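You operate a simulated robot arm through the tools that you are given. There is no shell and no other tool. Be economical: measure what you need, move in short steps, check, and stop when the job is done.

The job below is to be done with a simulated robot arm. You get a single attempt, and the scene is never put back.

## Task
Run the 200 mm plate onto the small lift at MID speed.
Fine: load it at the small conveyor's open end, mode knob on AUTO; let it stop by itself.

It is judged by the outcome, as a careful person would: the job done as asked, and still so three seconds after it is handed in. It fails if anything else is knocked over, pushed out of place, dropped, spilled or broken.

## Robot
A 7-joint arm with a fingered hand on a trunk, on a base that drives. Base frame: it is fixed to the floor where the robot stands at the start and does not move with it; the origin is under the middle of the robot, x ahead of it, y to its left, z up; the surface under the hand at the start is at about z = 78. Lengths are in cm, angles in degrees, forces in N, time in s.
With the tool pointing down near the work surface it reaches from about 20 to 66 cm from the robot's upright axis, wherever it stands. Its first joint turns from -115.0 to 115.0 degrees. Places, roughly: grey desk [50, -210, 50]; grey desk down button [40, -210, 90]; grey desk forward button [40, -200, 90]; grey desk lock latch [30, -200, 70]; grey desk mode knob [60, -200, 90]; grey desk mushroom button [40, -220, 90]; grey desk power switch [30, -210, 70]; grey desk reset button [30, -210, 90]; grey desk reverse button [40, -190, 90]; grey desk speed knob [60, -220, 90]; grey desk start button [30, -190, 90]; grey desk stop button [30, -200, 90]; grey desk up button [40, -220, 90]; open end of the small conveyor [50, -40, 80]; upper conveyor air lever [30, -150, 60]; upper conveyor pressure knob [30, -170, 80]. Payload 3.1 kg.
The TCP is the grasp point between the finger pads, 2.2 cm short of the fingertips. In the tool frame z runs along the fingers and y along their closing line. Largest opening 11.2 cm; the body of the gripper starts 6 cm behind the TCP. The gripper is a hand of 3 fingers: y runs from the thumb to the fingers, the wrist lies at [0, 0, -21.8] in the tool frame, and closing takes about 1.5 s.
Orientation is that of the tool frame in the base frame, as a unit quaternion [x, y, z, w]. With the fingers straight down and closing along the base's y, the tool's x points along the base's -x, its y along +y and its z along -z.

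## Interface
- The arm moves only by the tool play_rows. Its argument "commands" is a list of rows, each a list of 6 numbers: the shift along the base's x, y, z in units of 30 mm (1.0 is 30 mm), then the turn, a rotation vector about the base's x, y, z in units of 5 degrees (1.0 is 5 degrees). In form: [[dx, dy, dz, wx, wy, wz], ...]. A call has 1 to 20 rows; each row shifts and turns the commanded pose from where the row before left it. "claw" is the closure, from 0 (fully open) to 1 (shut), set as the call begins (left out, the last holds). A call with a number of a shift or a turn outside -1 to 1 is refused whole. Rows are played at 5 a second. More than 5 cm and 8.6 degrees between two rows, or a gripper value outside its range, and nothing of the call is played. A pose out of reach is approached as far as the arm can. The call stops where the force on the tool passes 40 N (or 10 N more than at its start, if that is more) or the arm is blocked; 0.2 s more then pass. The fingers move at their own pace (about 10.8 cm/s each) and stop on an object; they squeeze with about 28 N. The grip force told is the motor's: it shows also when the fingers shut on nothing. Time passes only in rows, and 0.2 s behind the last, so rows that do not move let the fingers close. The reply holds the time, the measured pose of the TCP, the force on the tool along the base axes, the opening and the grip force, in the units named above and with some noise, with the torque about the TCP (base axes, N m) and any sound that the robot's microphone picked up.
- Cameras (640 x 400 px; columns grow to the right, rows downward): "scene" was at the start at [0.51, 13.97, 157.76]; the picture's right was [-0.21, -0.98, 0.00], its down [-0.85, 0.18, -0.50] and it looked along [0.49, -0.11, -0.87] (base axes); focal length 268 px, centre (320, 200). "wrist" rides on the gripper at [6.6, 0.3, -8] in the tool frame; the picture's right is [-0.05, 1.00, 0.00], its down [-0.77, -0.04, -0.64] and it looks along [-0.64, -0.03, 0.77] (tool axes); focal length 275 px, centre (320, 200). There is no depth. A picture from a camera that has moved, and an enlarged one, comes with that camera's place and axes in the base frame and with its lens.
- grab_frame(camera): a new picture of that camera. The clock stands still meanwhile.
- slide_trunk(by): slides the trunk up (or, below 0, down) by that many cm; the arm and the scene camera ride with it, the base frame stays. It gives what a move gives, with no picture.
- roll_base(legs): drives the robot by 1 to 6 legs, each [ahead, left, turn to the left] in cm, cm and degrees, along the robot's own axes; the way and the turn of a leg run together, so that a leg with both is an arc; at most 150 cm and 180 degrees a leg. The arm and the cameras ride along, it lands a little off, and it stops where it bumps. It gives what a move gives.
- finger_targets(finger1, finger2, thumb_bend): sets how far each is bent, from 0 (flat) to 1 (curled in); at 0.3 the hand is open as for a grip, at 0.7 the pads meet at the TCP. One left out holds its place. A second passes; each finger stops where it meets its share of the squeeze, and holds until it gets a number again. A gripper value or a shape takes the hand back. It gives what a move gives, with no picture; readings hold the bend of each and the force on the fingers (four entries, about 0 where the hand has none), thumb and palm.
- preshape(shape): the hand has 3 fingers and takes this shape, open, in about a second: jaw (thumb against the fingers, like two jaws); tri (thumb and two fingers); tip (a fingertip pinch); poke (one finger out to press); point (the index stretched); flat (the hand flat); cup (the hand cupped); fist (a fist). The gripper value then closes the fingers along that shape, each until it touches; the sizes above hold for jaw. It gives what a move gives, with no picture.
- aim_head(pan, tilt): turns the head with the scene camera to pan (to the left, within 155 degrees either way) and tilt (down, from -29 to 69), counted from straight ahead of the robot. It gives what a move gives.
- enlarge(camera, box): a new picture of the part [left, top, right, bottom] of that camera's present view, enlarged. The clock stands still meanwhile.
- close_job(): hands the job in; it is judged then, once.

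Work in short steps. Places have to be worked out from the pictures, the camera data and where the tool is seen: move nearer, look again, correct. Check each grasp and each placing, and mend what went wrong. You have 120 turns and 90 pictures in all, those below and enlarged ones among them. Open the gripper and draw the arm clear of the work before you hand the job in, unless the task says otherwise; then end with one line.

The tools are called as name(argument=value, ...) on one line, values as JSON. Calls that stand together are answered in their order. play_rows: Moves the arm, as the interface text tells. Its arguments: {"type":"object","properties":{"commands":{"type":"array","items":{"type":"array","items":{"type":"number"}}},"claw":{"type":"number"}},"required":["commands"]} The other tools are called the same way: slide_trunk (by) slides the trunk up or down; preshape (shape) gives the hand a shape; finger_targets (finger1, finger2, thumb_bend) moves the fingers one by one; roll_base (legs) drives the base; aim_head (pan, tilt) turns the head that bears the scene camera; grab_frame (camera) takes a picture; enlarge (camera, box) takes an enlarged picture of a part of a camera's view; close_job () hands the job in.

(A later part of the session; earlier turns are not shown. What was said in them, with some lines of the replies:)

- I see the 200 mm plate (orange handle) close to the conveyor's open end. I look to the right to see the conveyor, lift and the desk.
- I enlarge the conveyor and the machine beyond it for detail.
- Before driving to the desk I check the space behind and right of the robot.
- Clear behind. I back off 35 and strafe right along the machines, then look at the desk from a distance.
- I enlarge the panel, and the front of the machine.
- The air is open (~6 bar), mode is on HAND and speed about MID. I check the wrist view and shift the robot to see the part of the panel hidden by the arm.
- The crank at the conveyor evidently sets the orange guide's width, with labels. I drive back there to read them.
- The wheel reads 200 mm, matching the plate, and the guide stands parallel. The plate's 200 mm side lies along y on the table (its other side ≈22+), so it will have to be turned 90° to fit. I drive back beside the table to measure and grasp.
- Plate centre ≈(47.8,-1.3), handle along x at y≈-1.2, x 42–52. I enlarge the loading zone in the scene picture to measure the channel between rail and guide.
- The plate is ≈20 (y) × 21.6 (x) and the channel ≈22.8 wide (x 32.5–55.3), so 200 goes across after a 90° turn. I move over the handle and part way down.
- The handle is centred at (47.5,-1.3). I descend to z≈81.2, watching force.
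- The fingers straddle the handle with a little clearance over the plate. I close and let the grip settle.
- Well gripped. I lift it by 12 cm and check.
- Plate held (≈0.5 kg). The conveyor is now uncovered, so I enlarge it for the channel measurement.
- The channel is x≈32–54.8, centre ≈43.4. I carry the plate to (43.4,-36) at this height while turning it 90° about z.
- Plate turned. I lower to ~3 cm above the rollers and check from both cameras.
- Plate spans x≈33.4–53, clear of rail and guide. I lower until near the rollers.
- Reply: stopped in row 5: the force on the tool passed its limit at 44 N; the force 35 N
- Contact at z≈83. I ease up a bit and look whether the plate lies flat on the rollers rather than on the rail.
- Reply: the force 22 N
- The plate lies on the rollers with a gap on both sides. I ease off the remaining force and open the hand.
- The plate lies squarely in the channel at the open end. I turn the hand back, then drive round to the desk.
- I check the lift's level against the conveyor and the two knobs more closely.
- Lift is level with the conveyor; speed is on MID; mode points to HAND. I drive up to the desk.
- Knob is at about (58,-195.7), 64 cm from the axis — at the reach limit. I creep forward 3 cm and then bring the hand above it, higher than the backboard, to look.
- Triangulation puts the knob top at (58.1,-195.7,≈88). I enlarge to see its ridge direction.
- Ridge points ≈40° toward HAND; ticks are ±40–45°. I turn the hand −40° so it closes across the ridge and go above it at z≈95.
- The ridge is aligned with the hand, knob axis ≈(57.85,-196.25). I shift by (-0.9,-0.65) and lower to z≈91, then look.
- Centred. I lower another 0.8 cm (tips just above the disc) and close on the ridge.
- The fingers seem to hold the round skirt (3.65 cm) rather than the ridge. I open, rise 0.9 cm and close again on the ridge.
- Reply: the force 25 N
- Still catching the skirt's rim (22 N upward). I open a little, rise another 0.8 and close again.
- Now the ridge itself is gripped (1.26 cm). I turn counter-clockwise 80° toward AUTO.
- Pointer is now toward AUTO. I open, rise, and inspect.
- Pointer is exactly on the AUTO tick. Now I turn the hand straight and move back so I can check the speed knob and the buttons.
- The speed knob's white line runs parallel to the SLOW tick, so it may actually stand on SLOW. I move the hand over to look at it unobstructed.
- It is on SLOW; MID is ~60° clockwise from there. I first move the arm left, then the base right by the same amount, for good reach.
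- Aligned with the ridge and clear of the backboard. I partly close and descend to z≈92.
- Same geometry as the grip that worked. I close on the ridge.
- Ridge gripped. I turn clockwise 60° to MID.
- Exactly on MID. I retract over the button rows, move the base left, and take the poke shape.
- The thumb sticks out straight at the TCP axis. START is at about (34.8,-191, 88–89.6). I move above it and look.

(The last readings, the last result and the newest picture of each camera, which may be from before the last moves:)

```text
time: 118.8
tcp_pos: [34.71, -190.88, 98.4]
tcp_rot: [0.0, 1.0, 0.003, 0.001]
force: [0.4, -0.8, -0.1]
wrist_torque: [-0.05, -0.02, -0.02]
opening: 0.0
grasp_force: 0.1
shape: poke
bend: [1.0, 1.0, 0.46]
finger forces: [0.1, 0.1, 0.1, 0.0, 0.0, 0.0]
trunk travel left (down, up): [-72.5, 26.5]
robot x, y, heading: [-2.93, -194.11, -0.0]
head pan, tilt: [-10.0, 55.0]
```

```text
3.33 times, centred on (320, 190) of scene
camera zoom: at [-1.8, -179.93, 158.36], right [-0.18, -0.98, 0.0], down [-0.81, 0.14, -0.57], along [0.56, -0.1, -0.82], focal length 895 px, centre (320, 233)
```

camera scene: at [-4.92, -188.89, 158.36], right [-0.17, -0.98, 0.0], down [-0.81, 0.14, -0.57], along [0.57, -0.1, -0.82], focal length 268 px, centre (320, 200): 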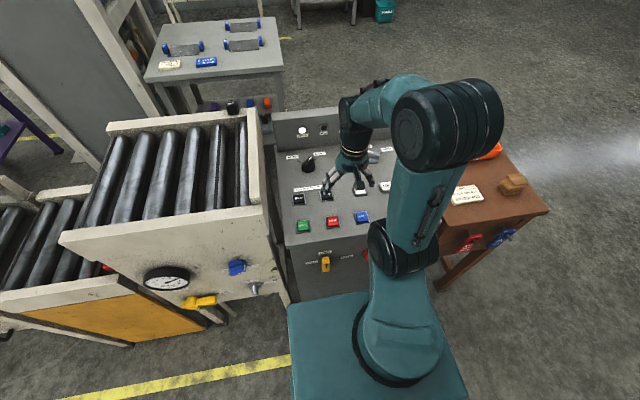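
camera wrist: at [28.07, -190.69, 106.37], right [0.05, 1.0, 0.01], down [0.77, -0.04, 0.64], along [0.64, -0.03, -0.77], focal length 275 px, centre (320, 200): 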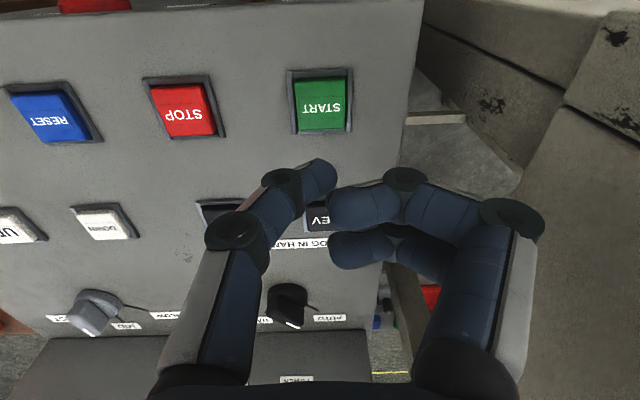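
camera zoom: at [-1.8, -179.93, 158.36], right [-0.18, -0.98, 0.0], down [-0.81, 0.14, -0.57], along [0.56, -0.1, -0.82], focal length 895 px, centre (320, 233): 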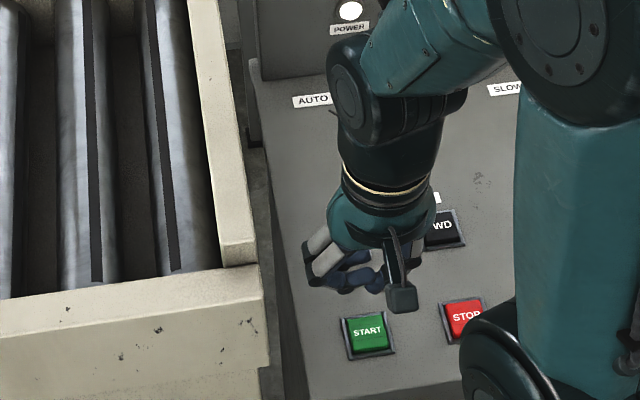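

START's top is at (34.85,-190.9,88.2); the thumb tip is ≈2 cm below the TCP. I aim the head to see the conveyor and lift, then descend near the button.

aim_head(pan=55, tilt=38)

play_rows(commands=[[0.02, 0, -0.8, 0, 0, 0], [0, 0, -0.8, 0, 0, 0], [0, 0, -0.6, 0, 0, 0]])

grab_frame(camera="wrist")

grab_frame(camera="scene")

```text
time: 120.1
tcp_pos: [34.67, -190.9, 98.39]
tcp_rot: [0.001, 1.0, 0.003, 0.002]
force: [0.1, -0.6, -0.1]
wrist_torque: [0.0, -0.01, 0.01]
opening: 0.02
grasp_force: 0.0
shape: poke
bend: [1.0, 1.0, 0.46]
finger forces: [0.0, 0.1, 0.0, 0.0, 0.1, 0.0]
trunk travel left (down, up): [-72.5, 26.5]
robot x, y, heading: [-2.95, -194.29, -0.3]
head pan, tilt: [55.0, 38.0]
```

```text
time: 120.9
tcp_pos: [34.91, -191.01, 91.87]
tcp_rot: [0.0, 1.0, 0.004, 0.001]
force: [0.7, 0.3, -0.4]
wrist_torque: [-0.02, 0.01, -0.01]
opening: 0.01
grasp_force: 0.1
shape: poke
bend: [1.0, 1.0, 0.46]
finger forces: [0.0, 0.0, 0.1, 0.0, 0.0, 0.0]
trunk travel left (down, up): [-72.5, 26.5]
robot x, y, heading: [-2.86, -193.93, -0.2]
head pan, tilt: [55.0, 38.0]
```

```text
25 pictures are left
camera wrist: at [28.16, -190.73, 99.83], right [0.05, 1.0, 0.01], down [0.77, -0.04, 0.64], along [0.64, -0.03, -0.77], focal length 275 px, centre (320, 200)
```

wrist: 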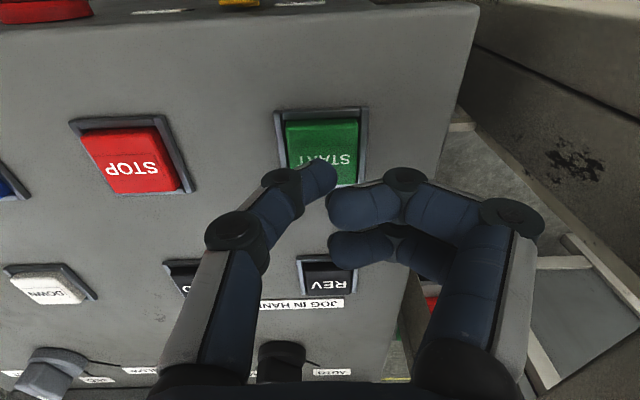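

```text
24 pictures are left
camera scene: at [-3.95, -171.57, 160.72], right [0.82, -0.57, 0.0], down [-0.35, -0.5, -0.79], along [0.45, 0.64, -0.62], focal length 268 px, centre (320, 200)
```

scene: 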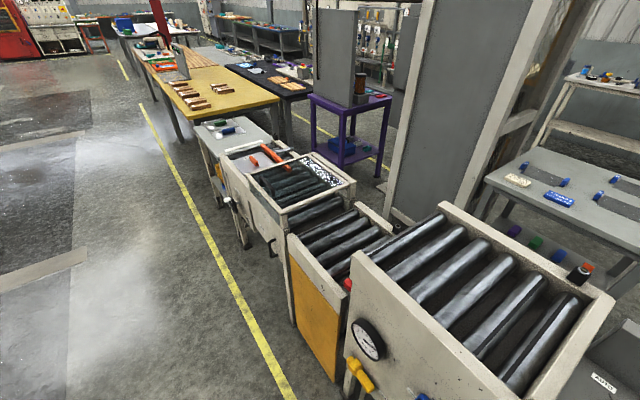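

The thumb is over START. I press down in small rows.

play_rows(commands=[[0, 0, -0.2, 0, 0, 0], [0, 0, -0.15, 0, 0, 0], [0, 0, -0.1, 0, 0, 0], [0, 0, -0.1, 0, 0, 0]])

```text
time: 121.9
tcp_pos: [34.89, -191.08, 90.43]
tcp_rot: [0.002, 1.0, 0.004, 0.005]
force: [6.3, -6.4, 27.5]
wrist_torque: [-0.06, -0.08, -0.02]
opening: 0.04
grasp_force: 0.1
shape: poke
bend: [1.0, 1.0, 0.46]
finger forces: [0.0, 0.1, 0.1, 0.0, 27.1, 0.0]
trunk travel left (down, up): [-72.5, 26.5]
robot x, y, heading: [-2.84, -193.92, 0.2]
head pan, tilt: [55.0, 38.0]
heard: click
```

A click was heard. I lift off and look at the conveyor.

play_rows(commands=[[0, 0, 0.5, 0, 0, 0], [0, 0, 0.8, 0, 0, 0]])

enlarge(camera="scene", box=[200, 100, 420, 300])

```text
time: 122.5
tcp_pos: [34.75, -191.11, 94.05]
tcp_rot: [0.001, 1.0, 0.003, 0.002]
force: [-0.5, 0.3, -0.3]
wrist_torque: [0.01, -0.01, -0.03]
opening: 0.01
grasp_force: 0.0
shape: poke
bend: [1.0, 1.0, 0.46]
finger forces: [0.0, 0.0, 0.0, 0.0, 0.0, 0.1]
trunk travel left (down, up): [-72.5, 26.5]
robot x, y, heading: [-3.15, -194.02, 0.3]
head pan, tilt: [55.0, 38.0]
```

```text
2.00 times, centred on (310, 200) of scene
camera zoom: at [-4.16, -171.65, 160.71], right [0.82, -0.57, 0.0], down [-0.35, -0.5, -0.79], along [0.45, 0.65, -0.62], focal length 537 px, centre (340, 200)
```

zoom: 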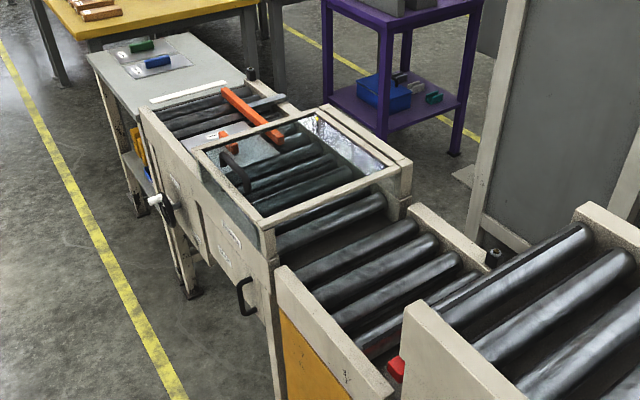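

It is running: the plate is moving under the hood. I wait, with the hand clear.

play_rows(commands=[[0, 0, 0.5, 0, 0, 0], [0, 0, 0.5, 0, 0, 0], [0, 0, 0.5, 0, 0, 0], [0, 0, 0, 0, 0, 0], [0, 0, 0, 0, 0, 0], [0, 0, 0, 0, 0, 0], [0, 0, 0, 0, 0, 0], [0, 0, 0, 0, 0, 0], [0, 0, 0, 0, 0, 0], [0, 0, 0, 0, 0, 0]])

enlarge(camera="scene", box=[200, 100, 420, 300])

```text
time: 124.7
tcp_pos: [34.81, -190.79, 98.57]
tcp_rot: [0.001, 1.0, 0.003, 0.002]
force: [-0.7, 0.5, 0.1]
wrist_torque: [0.02, 0.01, 0.0]
opening: 0.01
grasp_force: 0.1
shape: poke
bend: [1.0, 1.0, 0.46]
finger forces: [0.0, 0.0, 0.0, 0.0, 0.0, 0.0]
trunk travel left (down, up): [-72.5, 26.5]
robot x, y, heading: [-3.03, -193.87, -0.1]
head pan, tilt: [55.0, 38.0]
```

```text
2.00 times, centred on (310, 200) of scene
camera zoom: at [-4.02, -171.58, 160.72], right [0.82, -0.57, 0.0], down [-0.35, -0.5, -0.79], along [0.45, 0.64, -0.62], focal length 537 px, centre (340, 200)
```

zoom: 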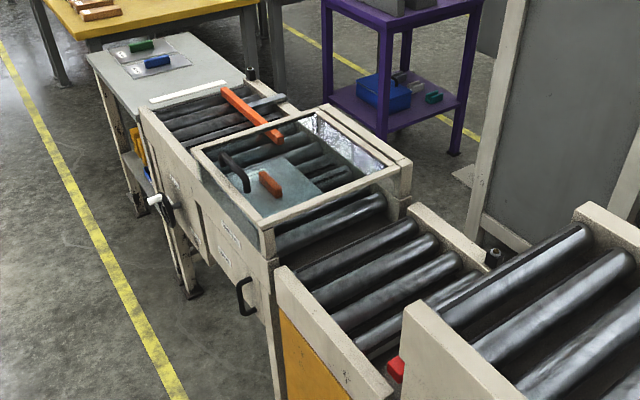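

Progressing well. I wait further.

play_rows(commands=[[0, 0, 0, 0, 0, 0], [0, 0, 0, 0, 0, 0], [0, 0, 0, 0, 0, 0], [0, 0, 0, 0, 0, 0], [0, 0, 0, 0, 0, 0], [0, 0, 0, 0, 0, 0], [0, 0, 0, 0, 0, 0], [0, 0, 0, 0, 0, 0], [0, 0, 0, 0, 0, 0], [0, 0, 0, 0, 0, 0], [0, 0, 0, 0, 0, 0], [0, 0, 0, 0, 0, 0], [0, 0, 0, 0, 0, 0], [0, 0, 0, 0, 0, 0], [0, 0, 0, 0, 0, 0]])

enlarge(camera="scene", box=[200, 100, 420, 300])

```text
time: 127.9
tcp_pos: [34.85, -190.97, 98.65]
tcp_rot: [0.001, 1.0, 0.003, 0.001]
force: [-0.4, 0.1, -0.3]
wrist_torque: [0.0, 0.01, 0.01]
opening: 0.0
grasp_force: 0.0
shape: poke
bend: [1.0, 1.0, 0.46]
finger forces: [0.0, 0.0, 0.0, 0.0, 0.0, 0.0]
trunk travel left (down, up): [-72.5, 26.5]
robot x, y, heading: [-3.09, -194.04, 0.1]
head pan, tilt: [55.0, 38.0]
```

```text
2.00 times, centred on (310, 200) of scene
camera zoom: at [-4.02, -171.58, 160.72], right [0.82, -0.57, 0.0], down [-0.35, -0.5, -0.79], along [0.45, 0.64, -0.62], focal length 537 px, centre (340, 200)
```

zoom: 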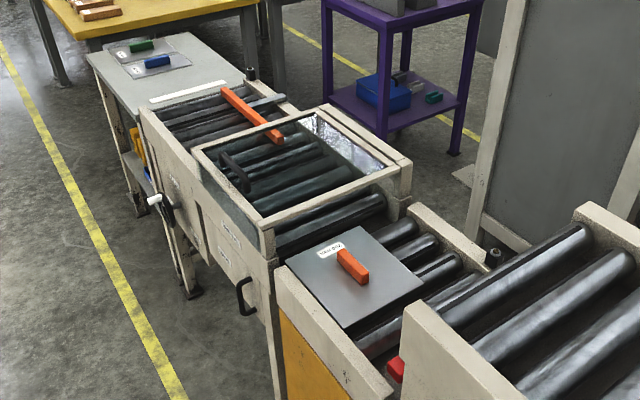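

The plate is coming onto the lift. I wait for it to stop by itself.

play_rows(commands=[[0, 0, 0, 0, 0, 0], [0, 0, 0, 0, 0, 0], [0, 0, 0, 0, 0, 0], [0, 0, 0, 0, 0, 0], [0, 0, 0, 0, 0, 0], [0, 0, 0, 0, 0, 0], [0, 0, 0, 0, 0, 0], [0, 0, 0, 0, 0, 0], [0, 0, 0, 0, 0, 0], [0, 0, 0, 0, 0, 0], [0, 0, 0, 0, 0, 0], [0, 0, 0, 0, 0, 0]])

enlarge(camera="scene", box=[200, 100, 420, 300])

grab_frame(camera="wrist")

```text
time: 130.5
tcp_pos: [34.76, -190.88, 98.57]
tcp_rot: [0.001, 1.0, 0.004, 0.001]
force: [0.2, -1.2, 1.0]
wrist_torque: [0.01, 0.0, 0.01]
opening: 0.0
grasp_force: 0.0
shape: poke
bend: [1.0, 1.0, 0.46]
finger forces: [0.1, 0.0, 0.0, 0.1, 0.0, 0.0]
trunk travel left (down, up): [-72.5, 26.5]
robot x, y, heading: [-3.27, -194.13, -0.0]
head pan, tilt: [55.0, 38.0]
```

```text
2.00 times, centred on (310, 200) of scene
camera zoom: at [-4.02, -171.58, 160.72], right [0.82, -0.57, 0.0], down [-0.35, -0.5, -0.79], along [0.45, 0.64, -0.62], focal length 537 px, centre (340, 200)
```

zoom: 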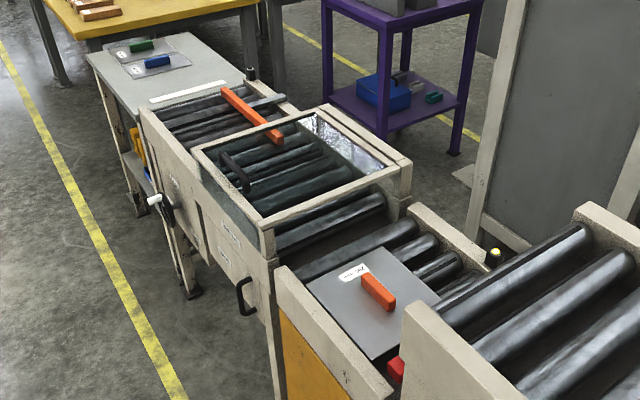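

```text
19 pictures are left
camera wrist: at [28.13, -190.68, 106.62], right [0.05, 1.0, 0.01], down [0.77, -0.04, 0.64], along [0.64, -0.03, -0.77], focal length 275 px, centre (320, 200)
```

wrist: 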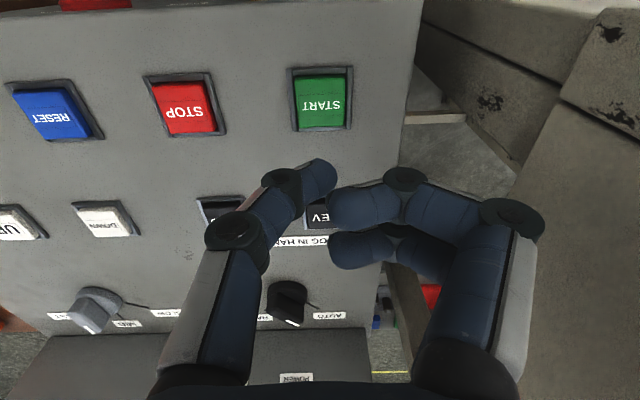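

The lift's end sensor has lit and the plate is on the lift. I raise the arm, open the hand, back the robot off and confirm that the plate stays and that RUN is off.

play_rows(commands=[[0, 0, 0.8, 0, 0, 0], [0, 0, 0.8, 0, 0, 0]])

preshape(shape="jaw")

enlarge(camera="scene", box=[200, 100, 420, 300])

roll_base(legs=[[-38, 0, 0]])

aim_head(pan=15, tilt=40)

grab_frame(camera="scene")

enlarge(camera="scene", box=[330, 140, 490, 240])

```text
time: 131.1
tcp_pos: [34.71, -190.95, 103.5]
tcp_rot: [0.001, 1.0, 0.003, 0.002]
force: [0.0, 0.1, 0.8]
wrist_torque: [0.0, -0.01, 0.0]
opening: 0.01
grasp_force: 0.0
shape: poke
bend: [1.0, 1.0, 0.46]
finger forces: [0.0, 0.1, 0.1, 0.0, 0.1, 0.1]
trunk travel left (down, up): [-72.5, 26.5]
robot x, y, heading: [-2.91, -193.99, 0.2]
head pan, tilt: [55.0, 38.0]
```

```text
time: 132.0
tcp_pos: [34.86, -190.98, 103.39]
tcp_rot: [0.001, 1.0, 0.004, 0.002]
force: [-0.1, -1.0, -0.6]
wrist_torque: [-0.01, -0.02, 0.0]
opening: 11.18
grasp_force: 0.1
shape: jaw
bend: [0.3, 0.3, 0.3]
finger forces: [0.0, 0.0, 0.1, 0.0, 0.0, 0.0]
trunk travel left (down, up): [-72.5, 26.5]
robot x, y, heading: [-2.95, -194.25, 0.0]
head pan, tilt: [55.0, 38.0]
```

```text
2.00 times, centred on (310, 200) of scene
camera zoom: at [-4.03, -171.58, 160.72], right [0.82, -0.57, 0.0], down [-0.35, -0.5, -0.79], along [0.45, 0.64, -0.62], focal length 537 px, centre (340, 200)
```

zoom: 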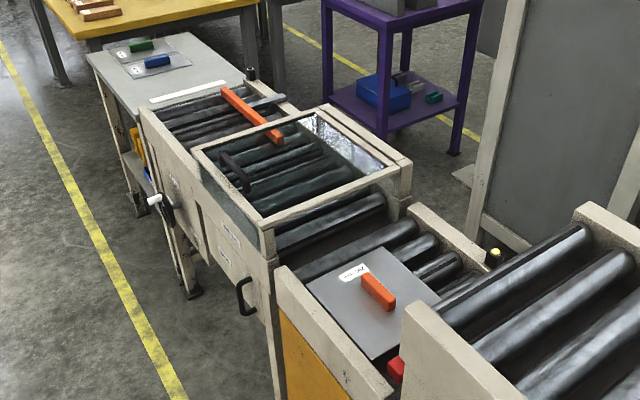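

```text
time: 134.4
tcp_pos: [-2.84, -190.78, 103.4]
tcp_rot: [0.0, 1.0, 0.004, 0.001]
force: [0.0, -0.9, -0.9]
wrist_torque: [0.0, 0.0, 0.0]
opening: 11.2
grasp_force: 0.0
shape: jaw
bend: [0.3, 0.3, 0.3]
finger forces: [0.0, 0.0, 0.1, 0.1, 0.0, 0.0]
trunk travel left (down, up): [-72.5, 26.5]
robot x, y, heading: [-40.54, -194.22, -0.1]
head pan, tilt: [55.0, 38.0]
```

```text
time: 135.5
tcp_pos: [-2.78, -190.73, 103.45]
tcp_rot: [0.0, 1.0, 0.004, 0.001]
force: [-0.2, 0.7, -0.4]
wrist_torque: [0.02, 0.0, -0.04]
opening: 11.19
grasp_force: 0.1
shape: jaw
bend: [0.3, 0.3, 0.3]
finger forces: [0.1, 0.1, 0.1, 0.0, 0.1, 0.0]
trunk travel left (down, up): [-72.5, 26.5]
robot x, y, heading: [-40.85, -194.01, -0.3]
head pan, tilt: [15.0, 40.0]
```

```text
17 pictures are left
camera scene: at [-38.42, -176.4, 160.43], right [0.26, -0.97, 0.0], down [-0.62, -0.17, -0.77], along [0.74, 0.2, -0.64], focal length 268 px, centre (320, 200)
```

scene: 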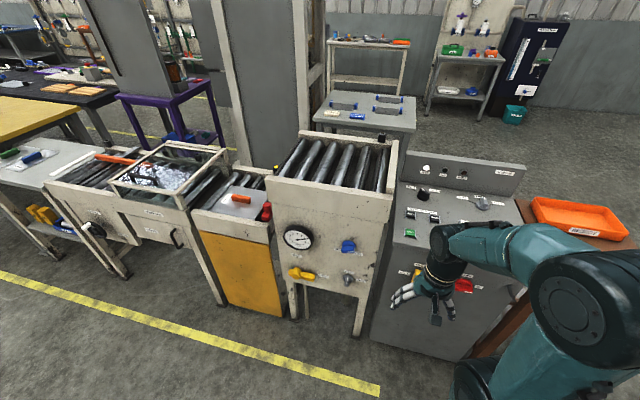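

```text
4.00 times, centred on (410, 190) of scene
camera zoom: at [-38.42, -176.4, 160.43], right [0.26, -0.97, 0.0], down [-0.62, -0.17, -0.77], along [0.74, 0.2, -0.64], focal length 1074 px, centre (-40, 240)
```

zoom: 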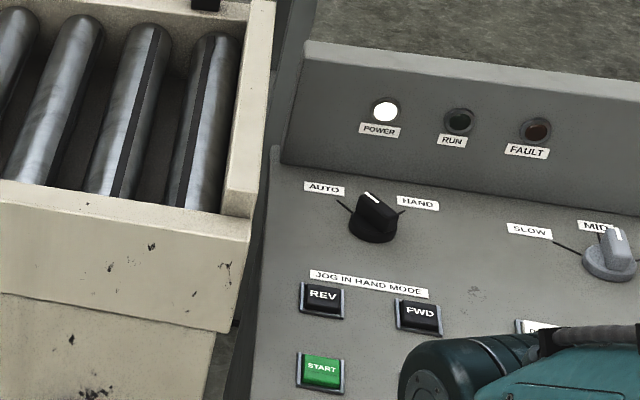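

The plate rests still on the lift, RUN and FAULT are off, the mode is AUTO and the speed MID, and the arm is clear. I hand the job in.

close_job()

```text
The job is handed in.
```

The 200 mm plate went in at the small conveyor's open end, ran in AUTO at MID speed and stopped by itself on the small lift, where it is now at rest.
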